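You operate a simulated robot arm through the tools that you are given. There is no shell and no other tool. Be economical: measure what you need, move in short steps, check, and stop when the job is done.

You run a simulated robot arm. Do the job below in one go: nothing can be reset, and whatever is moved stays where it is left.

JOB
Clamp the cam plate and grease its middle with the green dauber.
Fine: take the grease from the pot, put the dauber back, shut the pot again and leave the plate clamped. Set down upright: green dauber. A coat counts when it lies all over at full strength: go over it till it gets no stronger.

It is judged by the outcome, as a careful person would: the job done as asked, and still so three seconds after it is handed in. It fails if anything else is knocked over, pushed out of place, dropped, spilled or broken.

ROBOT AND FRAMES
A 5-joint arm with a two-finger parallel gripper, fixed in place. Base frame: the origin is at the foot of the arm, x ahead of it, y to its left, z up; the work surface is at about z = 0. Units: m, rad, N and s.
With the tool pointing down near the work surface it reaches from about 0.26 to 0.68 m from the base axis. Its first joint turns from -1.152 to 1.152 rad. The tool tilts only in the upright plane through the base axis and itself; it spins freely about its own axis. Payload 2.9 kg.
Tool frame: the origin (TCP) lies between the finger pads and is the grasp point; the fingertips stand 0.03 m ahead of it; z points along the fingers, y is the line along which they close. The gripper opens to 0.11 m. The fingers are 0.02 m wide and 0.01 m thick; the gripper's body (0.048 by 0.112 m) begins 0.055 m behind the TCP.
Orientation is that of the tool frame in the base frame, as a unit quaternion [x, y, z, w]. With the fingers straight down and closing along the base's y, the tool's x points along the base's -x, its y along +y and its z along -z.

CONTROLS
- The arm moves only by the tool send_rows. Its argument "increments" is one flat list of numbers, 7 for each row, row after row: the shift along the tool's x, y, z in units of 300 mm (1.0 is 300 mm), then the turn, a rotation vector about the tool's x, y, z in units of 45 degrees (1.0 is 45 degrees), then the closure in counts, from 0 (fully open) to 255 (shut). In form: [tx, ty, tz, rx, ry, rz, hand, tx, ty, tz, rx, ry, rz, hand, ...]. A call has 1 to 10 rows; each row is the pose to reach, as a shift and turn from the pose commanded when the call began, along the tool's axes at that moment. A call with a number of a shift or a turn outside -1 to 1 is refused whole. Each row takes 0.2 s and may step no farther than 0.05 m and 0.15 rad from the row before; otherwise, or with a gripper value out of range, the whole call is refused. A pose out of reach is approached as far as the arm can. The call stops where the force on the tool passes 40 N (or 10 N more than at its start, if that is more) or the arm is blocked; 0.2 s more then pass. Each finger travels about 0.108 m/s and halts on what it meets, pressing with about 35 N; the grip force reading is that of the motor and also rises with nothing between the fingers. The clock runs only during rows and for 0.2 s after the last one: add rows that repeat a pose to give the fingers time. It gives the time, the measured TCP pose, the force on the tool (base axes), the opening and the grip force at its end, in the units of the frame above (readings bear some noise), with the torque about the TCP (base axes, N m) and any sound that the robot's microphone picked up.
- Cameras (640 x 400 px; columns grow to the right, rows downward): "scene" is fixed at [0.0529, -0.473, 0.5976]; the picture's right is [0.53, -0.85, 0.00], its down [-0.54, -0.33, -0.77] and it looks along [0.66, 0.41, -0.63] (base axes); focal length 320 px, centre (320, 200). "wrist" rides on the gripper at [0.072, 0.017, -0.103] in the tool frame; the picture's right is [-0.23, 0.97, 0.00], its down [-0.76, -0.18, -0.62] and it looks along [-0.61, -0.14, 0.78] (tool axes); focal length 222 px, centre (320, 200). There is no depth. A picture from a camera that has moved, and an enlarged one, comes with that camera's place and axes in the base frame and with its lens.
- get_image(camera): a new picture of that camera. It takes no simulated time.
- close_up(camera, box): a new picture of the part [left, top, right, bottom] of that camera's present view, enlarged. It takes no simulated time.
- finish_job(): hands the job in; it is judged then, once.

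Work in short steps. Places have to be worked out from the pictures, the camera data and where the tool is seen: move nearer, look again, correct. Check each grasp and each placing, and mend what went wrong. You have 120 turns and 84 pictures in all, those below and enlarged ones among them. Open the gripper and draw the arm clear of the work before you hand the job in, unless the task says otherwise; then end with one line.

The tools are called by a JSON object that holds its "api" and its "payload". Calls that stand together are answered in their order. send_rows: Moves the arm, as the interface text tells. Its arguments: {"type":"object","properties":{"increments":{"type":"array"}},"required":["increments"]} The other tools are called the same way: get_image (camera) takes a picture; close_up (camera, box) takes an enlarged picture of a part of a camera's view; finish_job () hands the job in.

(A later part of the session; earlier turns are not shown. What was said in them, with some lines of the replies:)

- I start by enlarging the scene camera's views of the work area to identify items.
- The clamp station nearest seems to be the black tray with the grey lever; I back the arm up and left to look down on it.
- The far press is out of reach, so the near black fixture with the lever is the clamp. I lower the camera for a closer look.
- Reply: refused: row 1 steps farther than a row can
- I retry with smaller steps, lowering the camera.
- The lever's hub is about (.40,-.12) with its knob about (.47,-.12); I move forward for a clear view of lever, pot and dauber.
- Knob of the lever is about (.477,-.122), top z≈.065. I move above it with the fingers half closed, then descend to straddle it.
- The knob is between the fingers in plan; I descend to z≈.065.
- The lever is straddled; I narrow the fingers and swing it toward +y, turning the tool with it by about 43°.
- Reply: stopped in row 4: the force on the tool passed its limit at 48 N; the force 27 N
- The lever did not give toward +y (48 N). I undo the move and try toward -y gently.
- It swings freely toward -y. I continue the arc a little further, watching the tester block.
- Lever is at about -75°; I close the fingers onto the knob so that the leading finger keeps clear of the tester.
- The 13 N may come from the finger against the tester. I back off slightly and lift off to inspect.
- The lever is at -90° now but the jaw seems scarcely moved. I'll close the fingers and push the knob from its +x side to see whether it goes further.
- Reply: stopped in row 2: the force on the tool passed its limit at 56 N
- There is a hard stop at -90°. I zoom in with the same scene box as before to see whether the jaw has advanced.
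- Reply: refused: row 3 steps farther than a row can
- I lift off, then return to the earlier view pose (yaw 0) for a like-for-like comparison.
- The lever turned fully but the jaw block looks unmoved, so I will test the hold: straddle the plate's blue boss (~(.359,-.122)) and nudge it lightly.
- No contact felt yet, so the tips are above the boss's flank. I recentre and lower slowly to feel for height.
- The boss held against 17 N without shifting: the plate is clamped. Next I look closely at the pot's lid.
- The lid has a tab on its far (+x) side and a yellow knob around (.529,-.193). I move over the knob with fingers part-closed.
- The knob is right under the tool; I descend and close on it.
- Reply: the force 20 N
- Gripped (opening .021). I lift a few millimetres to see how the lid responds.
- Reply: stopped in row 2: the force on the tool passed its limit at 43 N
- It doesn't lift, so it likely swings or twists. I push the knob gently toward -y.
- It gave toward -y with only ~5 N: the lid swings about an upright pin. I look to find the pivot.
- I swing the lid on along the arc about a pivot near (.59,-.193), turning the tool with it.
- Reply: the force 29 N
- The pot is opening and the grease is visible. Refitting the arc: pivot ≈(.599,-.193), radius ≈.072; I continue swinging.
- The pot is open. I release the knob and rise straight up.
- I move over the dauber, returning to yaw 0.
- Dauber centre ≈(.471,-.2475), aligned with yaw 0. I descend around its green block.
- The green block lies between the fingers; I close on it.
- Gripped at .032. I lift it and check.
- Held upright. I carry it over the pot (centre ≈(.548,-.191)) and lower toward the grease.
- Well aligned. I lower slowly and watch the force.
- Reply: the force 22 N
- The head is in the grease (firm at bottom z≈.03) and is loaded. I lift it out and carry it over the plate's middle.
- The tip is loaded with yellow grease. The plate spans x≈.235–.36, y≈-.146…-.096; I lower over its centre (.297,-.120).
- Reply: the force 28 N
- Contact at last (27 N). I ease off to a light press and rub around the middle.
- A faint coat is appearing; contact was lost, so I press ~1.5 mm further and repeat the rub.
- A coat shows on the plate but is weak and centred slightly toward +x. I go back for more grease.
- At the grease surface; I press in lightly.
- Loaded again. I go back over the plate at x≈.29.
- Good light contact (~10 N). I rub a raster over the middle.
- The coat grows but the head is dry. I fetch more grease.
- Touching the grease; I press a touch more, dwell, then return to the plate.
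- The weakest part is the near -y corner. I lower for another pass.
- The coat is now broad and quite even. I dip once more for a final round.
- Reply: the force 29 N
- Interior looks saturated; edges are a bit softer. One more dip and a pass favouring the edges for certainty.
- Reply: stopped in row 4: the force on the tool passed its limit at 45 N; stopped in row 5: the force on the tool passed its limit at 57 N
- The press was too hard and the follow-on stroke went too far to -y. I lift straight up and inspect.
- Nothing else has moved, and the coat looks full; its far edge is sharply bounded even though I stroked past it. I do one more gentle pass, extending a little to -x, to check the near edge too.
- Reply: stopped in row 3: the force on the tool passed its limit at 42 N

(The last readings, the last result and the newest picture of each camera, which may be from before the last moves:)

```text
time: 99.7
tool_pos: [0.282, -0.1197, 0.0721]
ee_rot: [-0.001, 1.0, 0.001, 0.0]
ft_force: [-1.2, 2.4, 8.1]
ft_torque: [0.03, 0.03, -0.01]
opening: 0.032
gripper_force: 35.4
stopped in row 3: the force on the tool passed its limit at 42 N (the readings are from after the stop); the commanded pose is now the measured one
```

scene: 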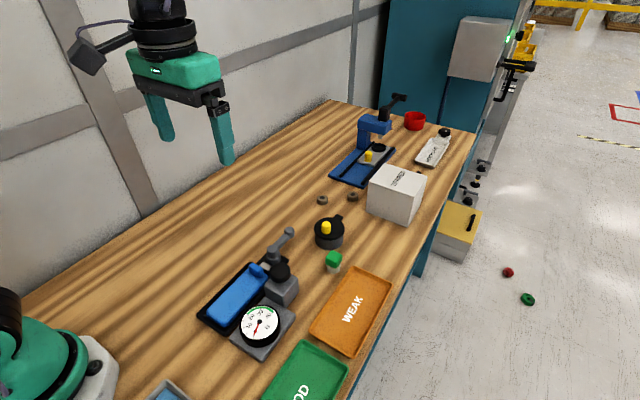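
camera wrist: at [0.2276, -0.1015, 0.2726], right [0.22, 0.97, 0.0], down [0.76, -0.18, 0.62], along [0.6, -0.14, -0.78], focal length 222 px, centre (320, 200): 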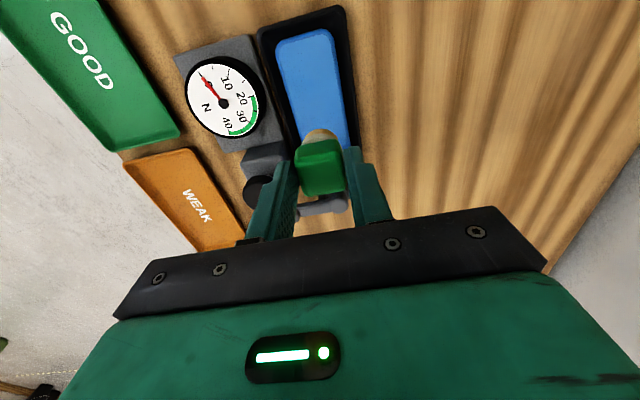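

Contact at 8 N now. Gentle raster with the near end extended.

{"api": "send_rows", "payload": {"increments": [0.03, 0, 0, 0, 0, 0, 255, 0.055, 0, 0, 0, 0, 0, 255, 0.055, 0.03, 0, 0, 0, 0, 255, 0.02, 0.03, 0, 0, 0, 0, 255, -0.015, 0.03, 0, 0, 0, 0, 255, -0.05, 0.03, 0, 0, 0, 0, 255, -0.09, 0.03, 0, 0, 0, 0, 255, -0.09, 0, 0, 0, 0, 0, 255, -0.05, 0, 0, 0, 0, 0, 255, -0.015, 0, 0, 0, 0, 0, 255]}}

```text
time: 101.8
tool_pos: [0.2868, -0.1214, 0.0715]
ee_rot: [-0.002, 1.0, -0.001, 0.002]
ft_force: [3.4, 0.9, 11.2]
ft_torque: [0.08, -0.28, 0.02]
opening: 0.0324
gripper_force: 34.9
```

{"api": "send_rows", "payload": {"increments": [0.035, 0, 0, 0, 0, 0, 255, 0.07, 0, 0, 0, 0, 0, 255, 0.07, -0.024, 0, 0, 0, 0, 255, 0.035, -0.024, 0, 0, 0, 0, 255, 0, -0.024, 0, 0, 0, 0, 255, -0.035, -0.024, 0, 0, 0, 0, 255, -0.075, -0.024, 0, 0, 0, 0, 255, -0.075, 0, 0, 0, 0, 0, 255, -0.02, 0, 0, 0, 0, 0, 255]}}

```text
time: 102.7
tool_pos: [0.2642, -0.1248, 0.0714]
ee_rot: [-0.001, 1.0, 0.001, -0.001]
ft_force: [-3.1, 2.4, 11.5]
ft_torque: [0.11, -0.05, 0.04]
opening: 0.032
gripper_force: 34.6
stopped in row 4: the force on the tool passed its limit at 49 N (the readings are from after the stop); the commanded pose is now the measured one
```

{"api": "send_rows", "payload": {"increments": [-0.035, 0, -0.002, 0, 0, 0, 255, -0.07, 0, -0.002, 0, 0, 0, 255, -0.105, 0, -0.002, 0, 0, 0, 255, -0.145, 0, -0.002, 0, 0, 0, 255, -0.145, 0.02, -0.002, 0, 0, 0, 255, -0.145, 0.02, -0.1, 0, 0, 0, 255, -0.145, 0.02, -0.22, 0, 0, 0, 255, -0.145, 0.16, -0.25, 0, 0, 0, 255, -0.145, 0.3, -0.25, 0, 0, 0, 255]}}

{"api": "close_up", "payload": {"camera": "scene", "box": [190, 250, 290, 340]}}

```text
time: 104.7
tool_pos: [0.3078, -0.0366, 0.1468]
ee_rot: [-0.002, 1.0, 0.0, -0.003]
ft_force: [-0.6, 0.3, -1.1]
ft_torque: [0.0, -0.01, -0.05]
opening: 0.032
gripper_force: 34.7
```

```text
4.44 times, centred on (240, 295) of scene
camera zoom: at [0.0528, -0.473, 0.5976], right [0.53, -0.85, 0.0], down [-0.54, -0.33, -0.77], along [0.66, 0.41, -0.63], focal length 1425 px, centre (676, -222)
```

zoom: 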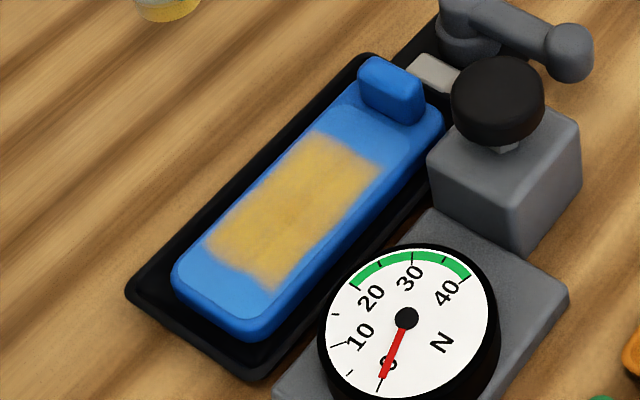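

The near edge didn't extend and the colour is unchanged: the middle zone is fully coated. I carry the dauber back to its place (.472,-.249).

{"api": "send_rows", "payload": {"increments": [-0.08, -0.11, 0, 0, 0, 0, 255, -0.17, -0.23, 0, 0, 0, 0, 255, -0.265, -0.35, 0, 0, 0, 0, 255, -0.36, -0.47, 0, 0, 0, 0, 255, -0.455, -0.59, 0, 0, 0, 0, 255, -0.549, -0.709, 0, 0, 0, 0, 255, -0.549, -0.709, 0.12, 0, 0, 0, 255, -0.549, -0.709, 0.24, 0, 0, 0, 255]}}

{"api": "close_up", "payload": {"camera": "scene", "box": [290, 200, 390, 300]}}

```text
time: 106.5
tool_pos: [0.4731, -0.2483, 0.0716]
ee_rot: [-0.002, 1.0, 0.001, -0.002]
ft_force: [0.3, -0.3, -0.4]
ft_torque: [0.03, 0.04, 0.0]
opening: 0.032
gripper_force: 35.1
```

```text
4.00 times, centred on (340, 250) of scene
camera zoom: at [0.0529, -0.473, 0.5976], right [0.53, -0.85, 0.0], down [-0.54, -0.33, -0.77], along [0.66, 0.41, -0.63], focal length 1282 px, centre (240, 0)
```

zoom: 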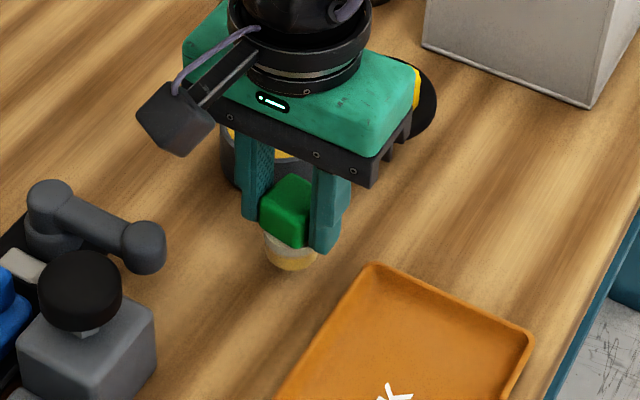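

{"api": "send_rows", "payload": {"increments": [0, 0, 0.025, 0, 0, 0, 255, 0, 0, 0.045, 0, 0, 0, 255, 0, 0, 0.05, 0, 0, 0, 255]}}

```text
time: 107.3
tool_pos: [0.4739, -0.2473, 0.0576]
ee_rot: [-0.001, 1.0, 0.001, -0.002]
ft_force: [0.1, -0.1, 0.2]
ft_torque: [-0.01, -0.04, -0.01]
opening: 0.0321
gripper_force: 34.7
```

{"api": "send_rows", "payload": {"increments": [0, 0, 0.006, 0, 0, 0, 255, 0, 0, 0.012, 0, 0, 0, 255]}}

```text
time: 107.9
tool_pos: [0.4738, -0.2471, 0.0541]
ee_rot: [-0.002, 1.0, 0.001, -0.002]
ft_force: [0.7, 0.0, -0.3]
ft_torque: [0.0, 0.0, -0.01]
opening: 0.0323
gripper_force: 34.5
```

{"api": "send_rows", "payload": {"increments": [0, 0, 0.004, 0, 0, 0, 255, 0, 0, 0.008, 0, 0, 0, 255]}}

```text
time: 108.5
tool_pos: [0.4727, -0.2482, 0.052]
ee_rot: [-0.002, 1.0, 0.001, -0.002]
ft_force: [0.2, -0.3, -0.3]
ft_torque: [-0.01, 0.03, 0.01]
opening: 0.0322
gripper_force: 35.2
```

{"api": "send_rows", "payload": {"increments": [0, 0, 0.004, 0, 0, 0, 255, 0, 0, 0.008, 0, 0, 0, 255]}}

```text
time: 109.1
tool_pos: [0.4729, -0.2489, 0.0512]
ee_rot: [-0.003, 1.0, 0.001, -0.002]
ft_force: [-1.7, 1.2, 5.8]
ft_torque: [0.12, -0.01, 0.05]
opening: 0.0319
gripper_force: 34.8
```

It touches down (6 N). I release and rise.

{"api": "send_rows", "payload": {"increments": [0, 0, 0, 0, 0, 0, 220, 0, 0, 0, 0, 0, 0, 160, 0, 0, 0, 0, 0, 0, 148, 0, 0, -0.1, 0, 0, 0, 148, 0, 0, -0.25, 0, 0, 0, 148, 0, 0, -0.4, 0, 0, 0, 148]}}

{"api": "get_image", "payload": {"camera": "scene"}}

```text
time: 110.5
tool_pos: [0.4732, -0.2462, 0.1703]
ee_rot: [-0.003, 1.0, 0.001, -0.003]
ft_force: [-0.5, 0.3, 0.6]
ft_torque: [-0.01, 0.0, 0.01]
opening: 0.0461
gripper_force: 0.3
```

```text
18 pictures are left
```

scene: 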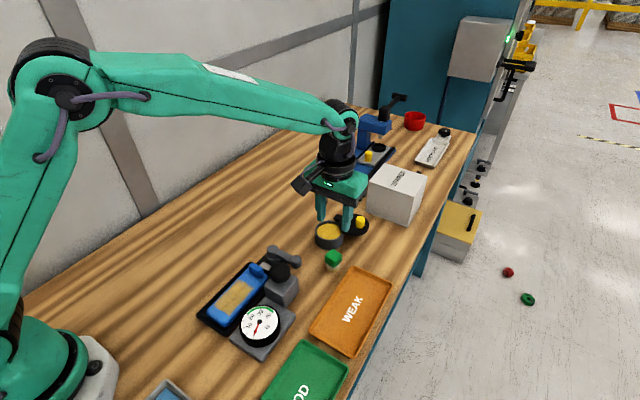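

The dauber stands upright in place. Now I return to the lid knob (.5925,-.262), turning to the earlier release yaw.

{"api": "send_rows", "payload": {"increments": [-0.066, -0.009, -0.06, 0, 0, -0.166, 130, -0.132, -0.018, -0.06, 0, 0, -0.333, 130, -0.2, -0.027, -0.06, 0, 0, -0.5, 130, -0.265, -0.035, -0.06, 0, 0, -0.666, 130, -0.33, -0.044, -0.06, 0, 0, -0.833, 130, -0.397, -0.053, -0.06, 0, 0, -1.0, 130]}}

{"api": "send_rows", "payload": {"increments": [0, 0, 0, 0, 0, -0.16, 130, 0, 0, 0, 0, 0, -0.32, 130, 0, 0, 0, 0, 0, -0.48, 130, 0, 0, 0, 0, 0, -0.64, 130, 0, 0, 0, 0, 0, -0.788, 130, 0, 0, 0, 0, 0, -0.788, 130]}}

{"api": "get_image", "payload": {"camera": "wrist"}}

```text
time: 111.9
tool_pos: [0.594, -0.262, 0.1876]
ee_rot: [-0.386, 0.923, 0.002, -0.002]
ft_force: [-0.3, 0.3, -0.4]
ft_torque: [-0.03, 0.01, 0.01]
opening: 0.0543
gripper_force: 0.1
```

```text
time: 113.3
tool_pos: [0.5942, -0.2636, 0.187]
ee_rot: [-0.648, 0.762, 0.001, -0.001]
ft_force: [-0.5, 0.2, 0.6]
ft_torque: [0.03, 0.0, -0.01]
opening: 0.0539
gripper_force: 0.0
```

```text
17 pictures are left
camera wrist: at [0.566, -0.3327, 0.2913], right [-0.92, 0.38, 0.0], down [0.3, 0.72, 0.62], along [0.23, 0.58, -0.78], focal length 222 px, centre (320, 200)
```

wrist: 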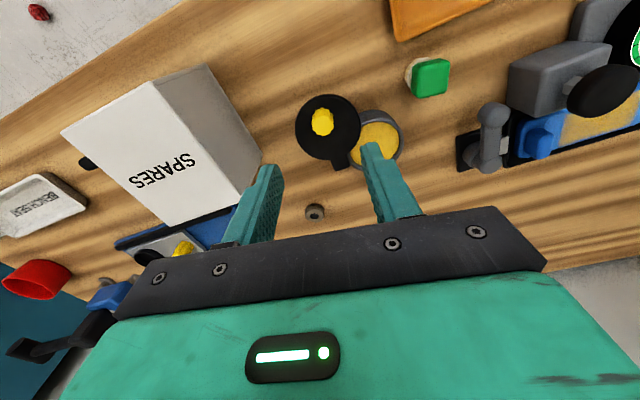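

{"api": "send_rows", "payload": {"increments": [-0.005, 0.0077, 0.12, 0, 0, 0, 130, -0.005, 0.0077, 0.24, 0, 0, 0, 130, -0.005, 0.0077, 0.345, 0, 0, 0, 130, -0.005, 0.0077, 0.345, 0, 0, 0, 200, -0.005, 0.0077, 0.345, 0, 0, 0, 255, -0.005, 0.0077, 0.345, 0, 0, 0, 255]}}

```text
time: 114.7
tool_pos: [0.5896, -0.2617, 0.0843]
ee_rot: [-0.647, 0.763, 0.002, -0.001]
ft_force: [2.1, -2.0, -1.9]
ft_torque: [-0.18, -0.23, -0.16]
opening: 0.0211
gripper_force: 44.7
```

Knob gripped. I swing the lid back along the arc.

{"api": "send_rows", "payload": {"increments": [-0.001, 0.033, 0, 0, 0, 0.178, 255, -0.0063, 0.0657, 0, 0, 0, 0.357, 255, -0.0163, 0.0967, 0, 0, 0, 0.535, 255, -0.0307, 0.1263, 0, 0, 0, 0.713, 255, -0.049, 0.1537, 0, 0, 0, 0.891, 255]}}

```text
time: 115.9
tool_pos: [0.5444, -0.2415, 0.0856]
ee_rot: [-0.344, 0.939, 0.002, -0.003]
ft_force: [-20.0, -21.6, 7.9]
ft_torque: [-0.81, 0.16, -0.13]
opening: 0.0213
gripper_force: 44.8
```

{"api": "send_rows", "payload": {"increments": [0.0127, 0.0353, 0, 0, 0, 0.178, 255, 0.0073, 0.0683, 0, 0, 0, 0.357, 255, -0.003, 0.1003, 0, 0, 0, 0.535, 255, -0.0173, 0.1307, 0, 0, 0, 0.713, 255, -0.0343, 0.157, 0, 0, 0, 0.891, 255]}}

{"api": "close_up", "payload": {"camera": "scene", "box": [280, 180, 380, 280]}}

```text
time: 117.1
tool_pos: [0.5262, -0.1972, 0.0851]
ee_rot: [-0.004, 1.0, -0.001, 0.0]
ft_force: [25.9, 1.0, -6.3]
ft_torque: [0.43, -0.17, 0.03]
opening: 0.0213
gripper_force: 44.9
```

```text
4.00 times, centred on (330, 230) of scene
camera zoom: at [0.053, -0.473, 0.5976], right [0.53, -0.85, 0.0], down [-0.54, -0.33, -0.77], along [0.66, 0.41, -0.63], focal length 1282 px, centre (280, 80)
```

zoom: 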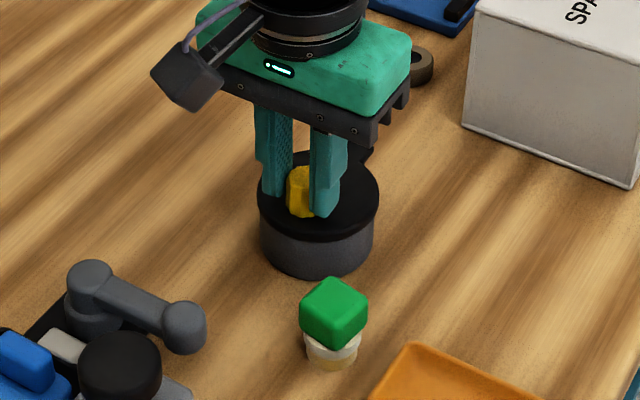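

Nearly shut. I ease the radial strain and push the knob toward +y up to the stop.

{"api": "send_rows", "payload": {"increments": [-0.007, 0.004, 0, 0, 0, 0, 255, -0.008, 0.008, 0, 0, 0, 0, 255, -0.008, 0.014, 0, 0, 0, 0, 255, -0.008, 0.018, 0, 0, 0, 0, 255]}}

```text
time: 118.1
tool_pos: [0.5256, -0.1949, 0.0845]
ee_rot: [-0.002, 1.0, 0.001, -0.001]
ft_force: [10.4, -21.6, -0.3]
ft_torque: [-0.89, -0.12, -0.31]
opening: 0.0215
gripper_force: 45.4
```

The stop is reached (22 N), so the lid is shut. I relax, release and rise.

{"api": "send_rows", "payload": {"increments": [-0.002, -0.004, 0, 0, 0, 0, 255, -0.002, -0.004, 0, 0, 0, 0, 180, -0.002, -0.004, 0, 0, 0, 0, 130, -0.002, -0.004, -0.13, 0, 0, 0, 130, -0.002, -0.004, -0.28, 0, 0, 0, 100, 0.1, 0.05, -0.4, 0, 0, 0, 50, 0.2, 0.15, -0.45, 0, 0, 0, 0, 0.3, 0.3, -0.5, 0, 0, 0, 0]}}

{"api": "get_image", "payload": {"camera": "scene"}}

{"api": "close_up", "payload": {"camera": "scene", "box": [200, 190, 370, 340]}}

```text
refused: row 8 steps farther than a row can; nothing moved
```

```text
15 pictures are left
```

scene: 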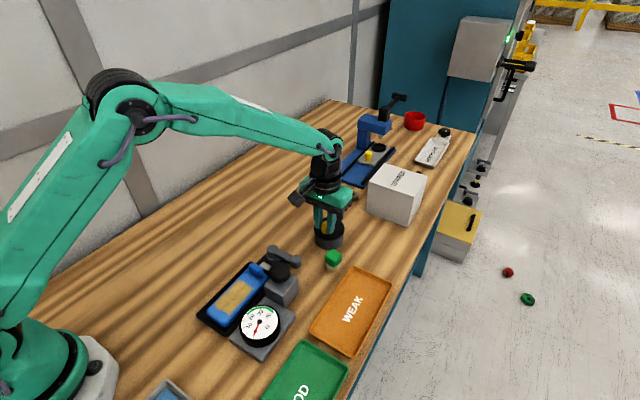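

```text
2.67 times, centred on (285, 265) of scene
camera zoom: at [0.0528, -0.473, 0.5976], right [0.53, -0.85, 0.0], down [-0.54, -0.33, -0.77], along [0.66, 0.41, -0.63], focal length 855 px, centre (413, 27)
```

zoom: 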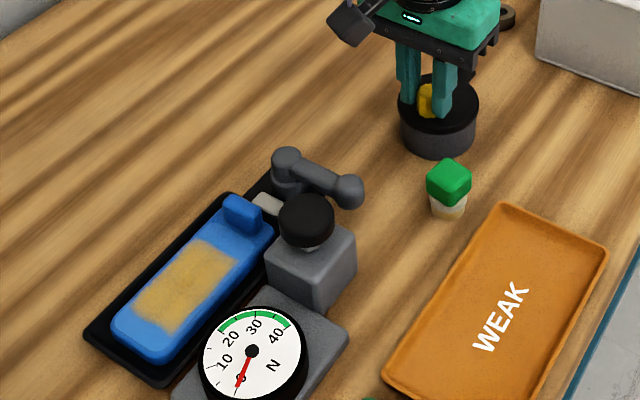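

The batch was refused for step size; I resend it with smaller moves.

{"api": "send_rows", "payload": {"increments": [-0.002, -0.004, 0, 0, 0, 0, 255, -0.002, -0.004, 0, 0, 0, 0, 180, -0.002, -0.004, 0, 0, 0, 0, 130, -0.002, -0.004, -0.13, 0, 0, 0, 130, -0.002, -0.004, -0.28, 0, 0, 0, 100, 0.05, 0.05, -0.4, 0, 0, 0, 50, 0.13, 0.13, -0.45, 0, 0, 0, 0, 0.2, 0.22, -0.5, 0, 0, 0, 0, 0.25, 0.33, -0.5, 0, 0, 0, 0]}}

{"api": "close_up", "payload": {"camera": "scene", "box": [200, 190, 370, 340]}}

{"api": "close_up", "payload": {"camera": "scene", "box": [290, 190, 370, 280]}}

```text
time: 120.1
tool_pos: [0.449, -0.0942, 0.234]
ee_rot: [-0.002, 1.0, 0.001, -0.002]
ft_force: [0.8, -0.2, 0.8]
ft_torque: [0.0, 0.02, 0.0]
opening: 0.11
gripper_force: 0.1
```

```text
2.67 times, centred on (285, 265) of scene
camera zoom: at [0.0529, -0.473, 0.5976], right [0.53, -0.85, 0.0], down [-0.54, -0.33, -0.77], along [0.66, 0.41, -0.63], focal length 855 px, centre (413, 27)
```

zoom: 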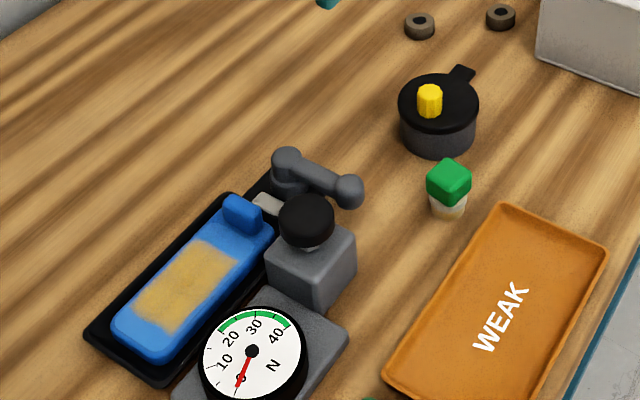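

```text
4.44 times, centred on (330, 235) of scene
camera zoom: at [0.0529, -0.473, 0.5976], right [0.53, -0.85, 0.0], down [-0.54, -0.33, -0.77], along [0.66, 0.41, -0.63], focal length 1425 px, centre (276, 44)
```

zoom: 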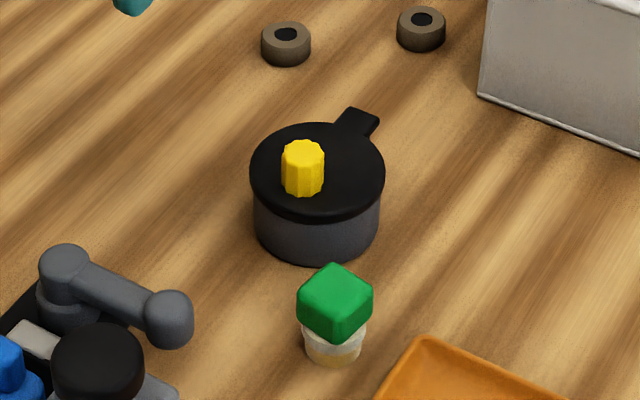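

The lid is shut, the dauber stands upright in its place, the plate is coated with the clamp lever still over, and the arm is clear with the gripper open. I hand it in.

{"api": "finish_job", "payload": {}}

```text
The job is handed in.
```

I clamped the cam plate and greased its middle from the pot until the coat got no stronger. The green dauber is back upright in its place, the pot is shut and the plate is still clamped.
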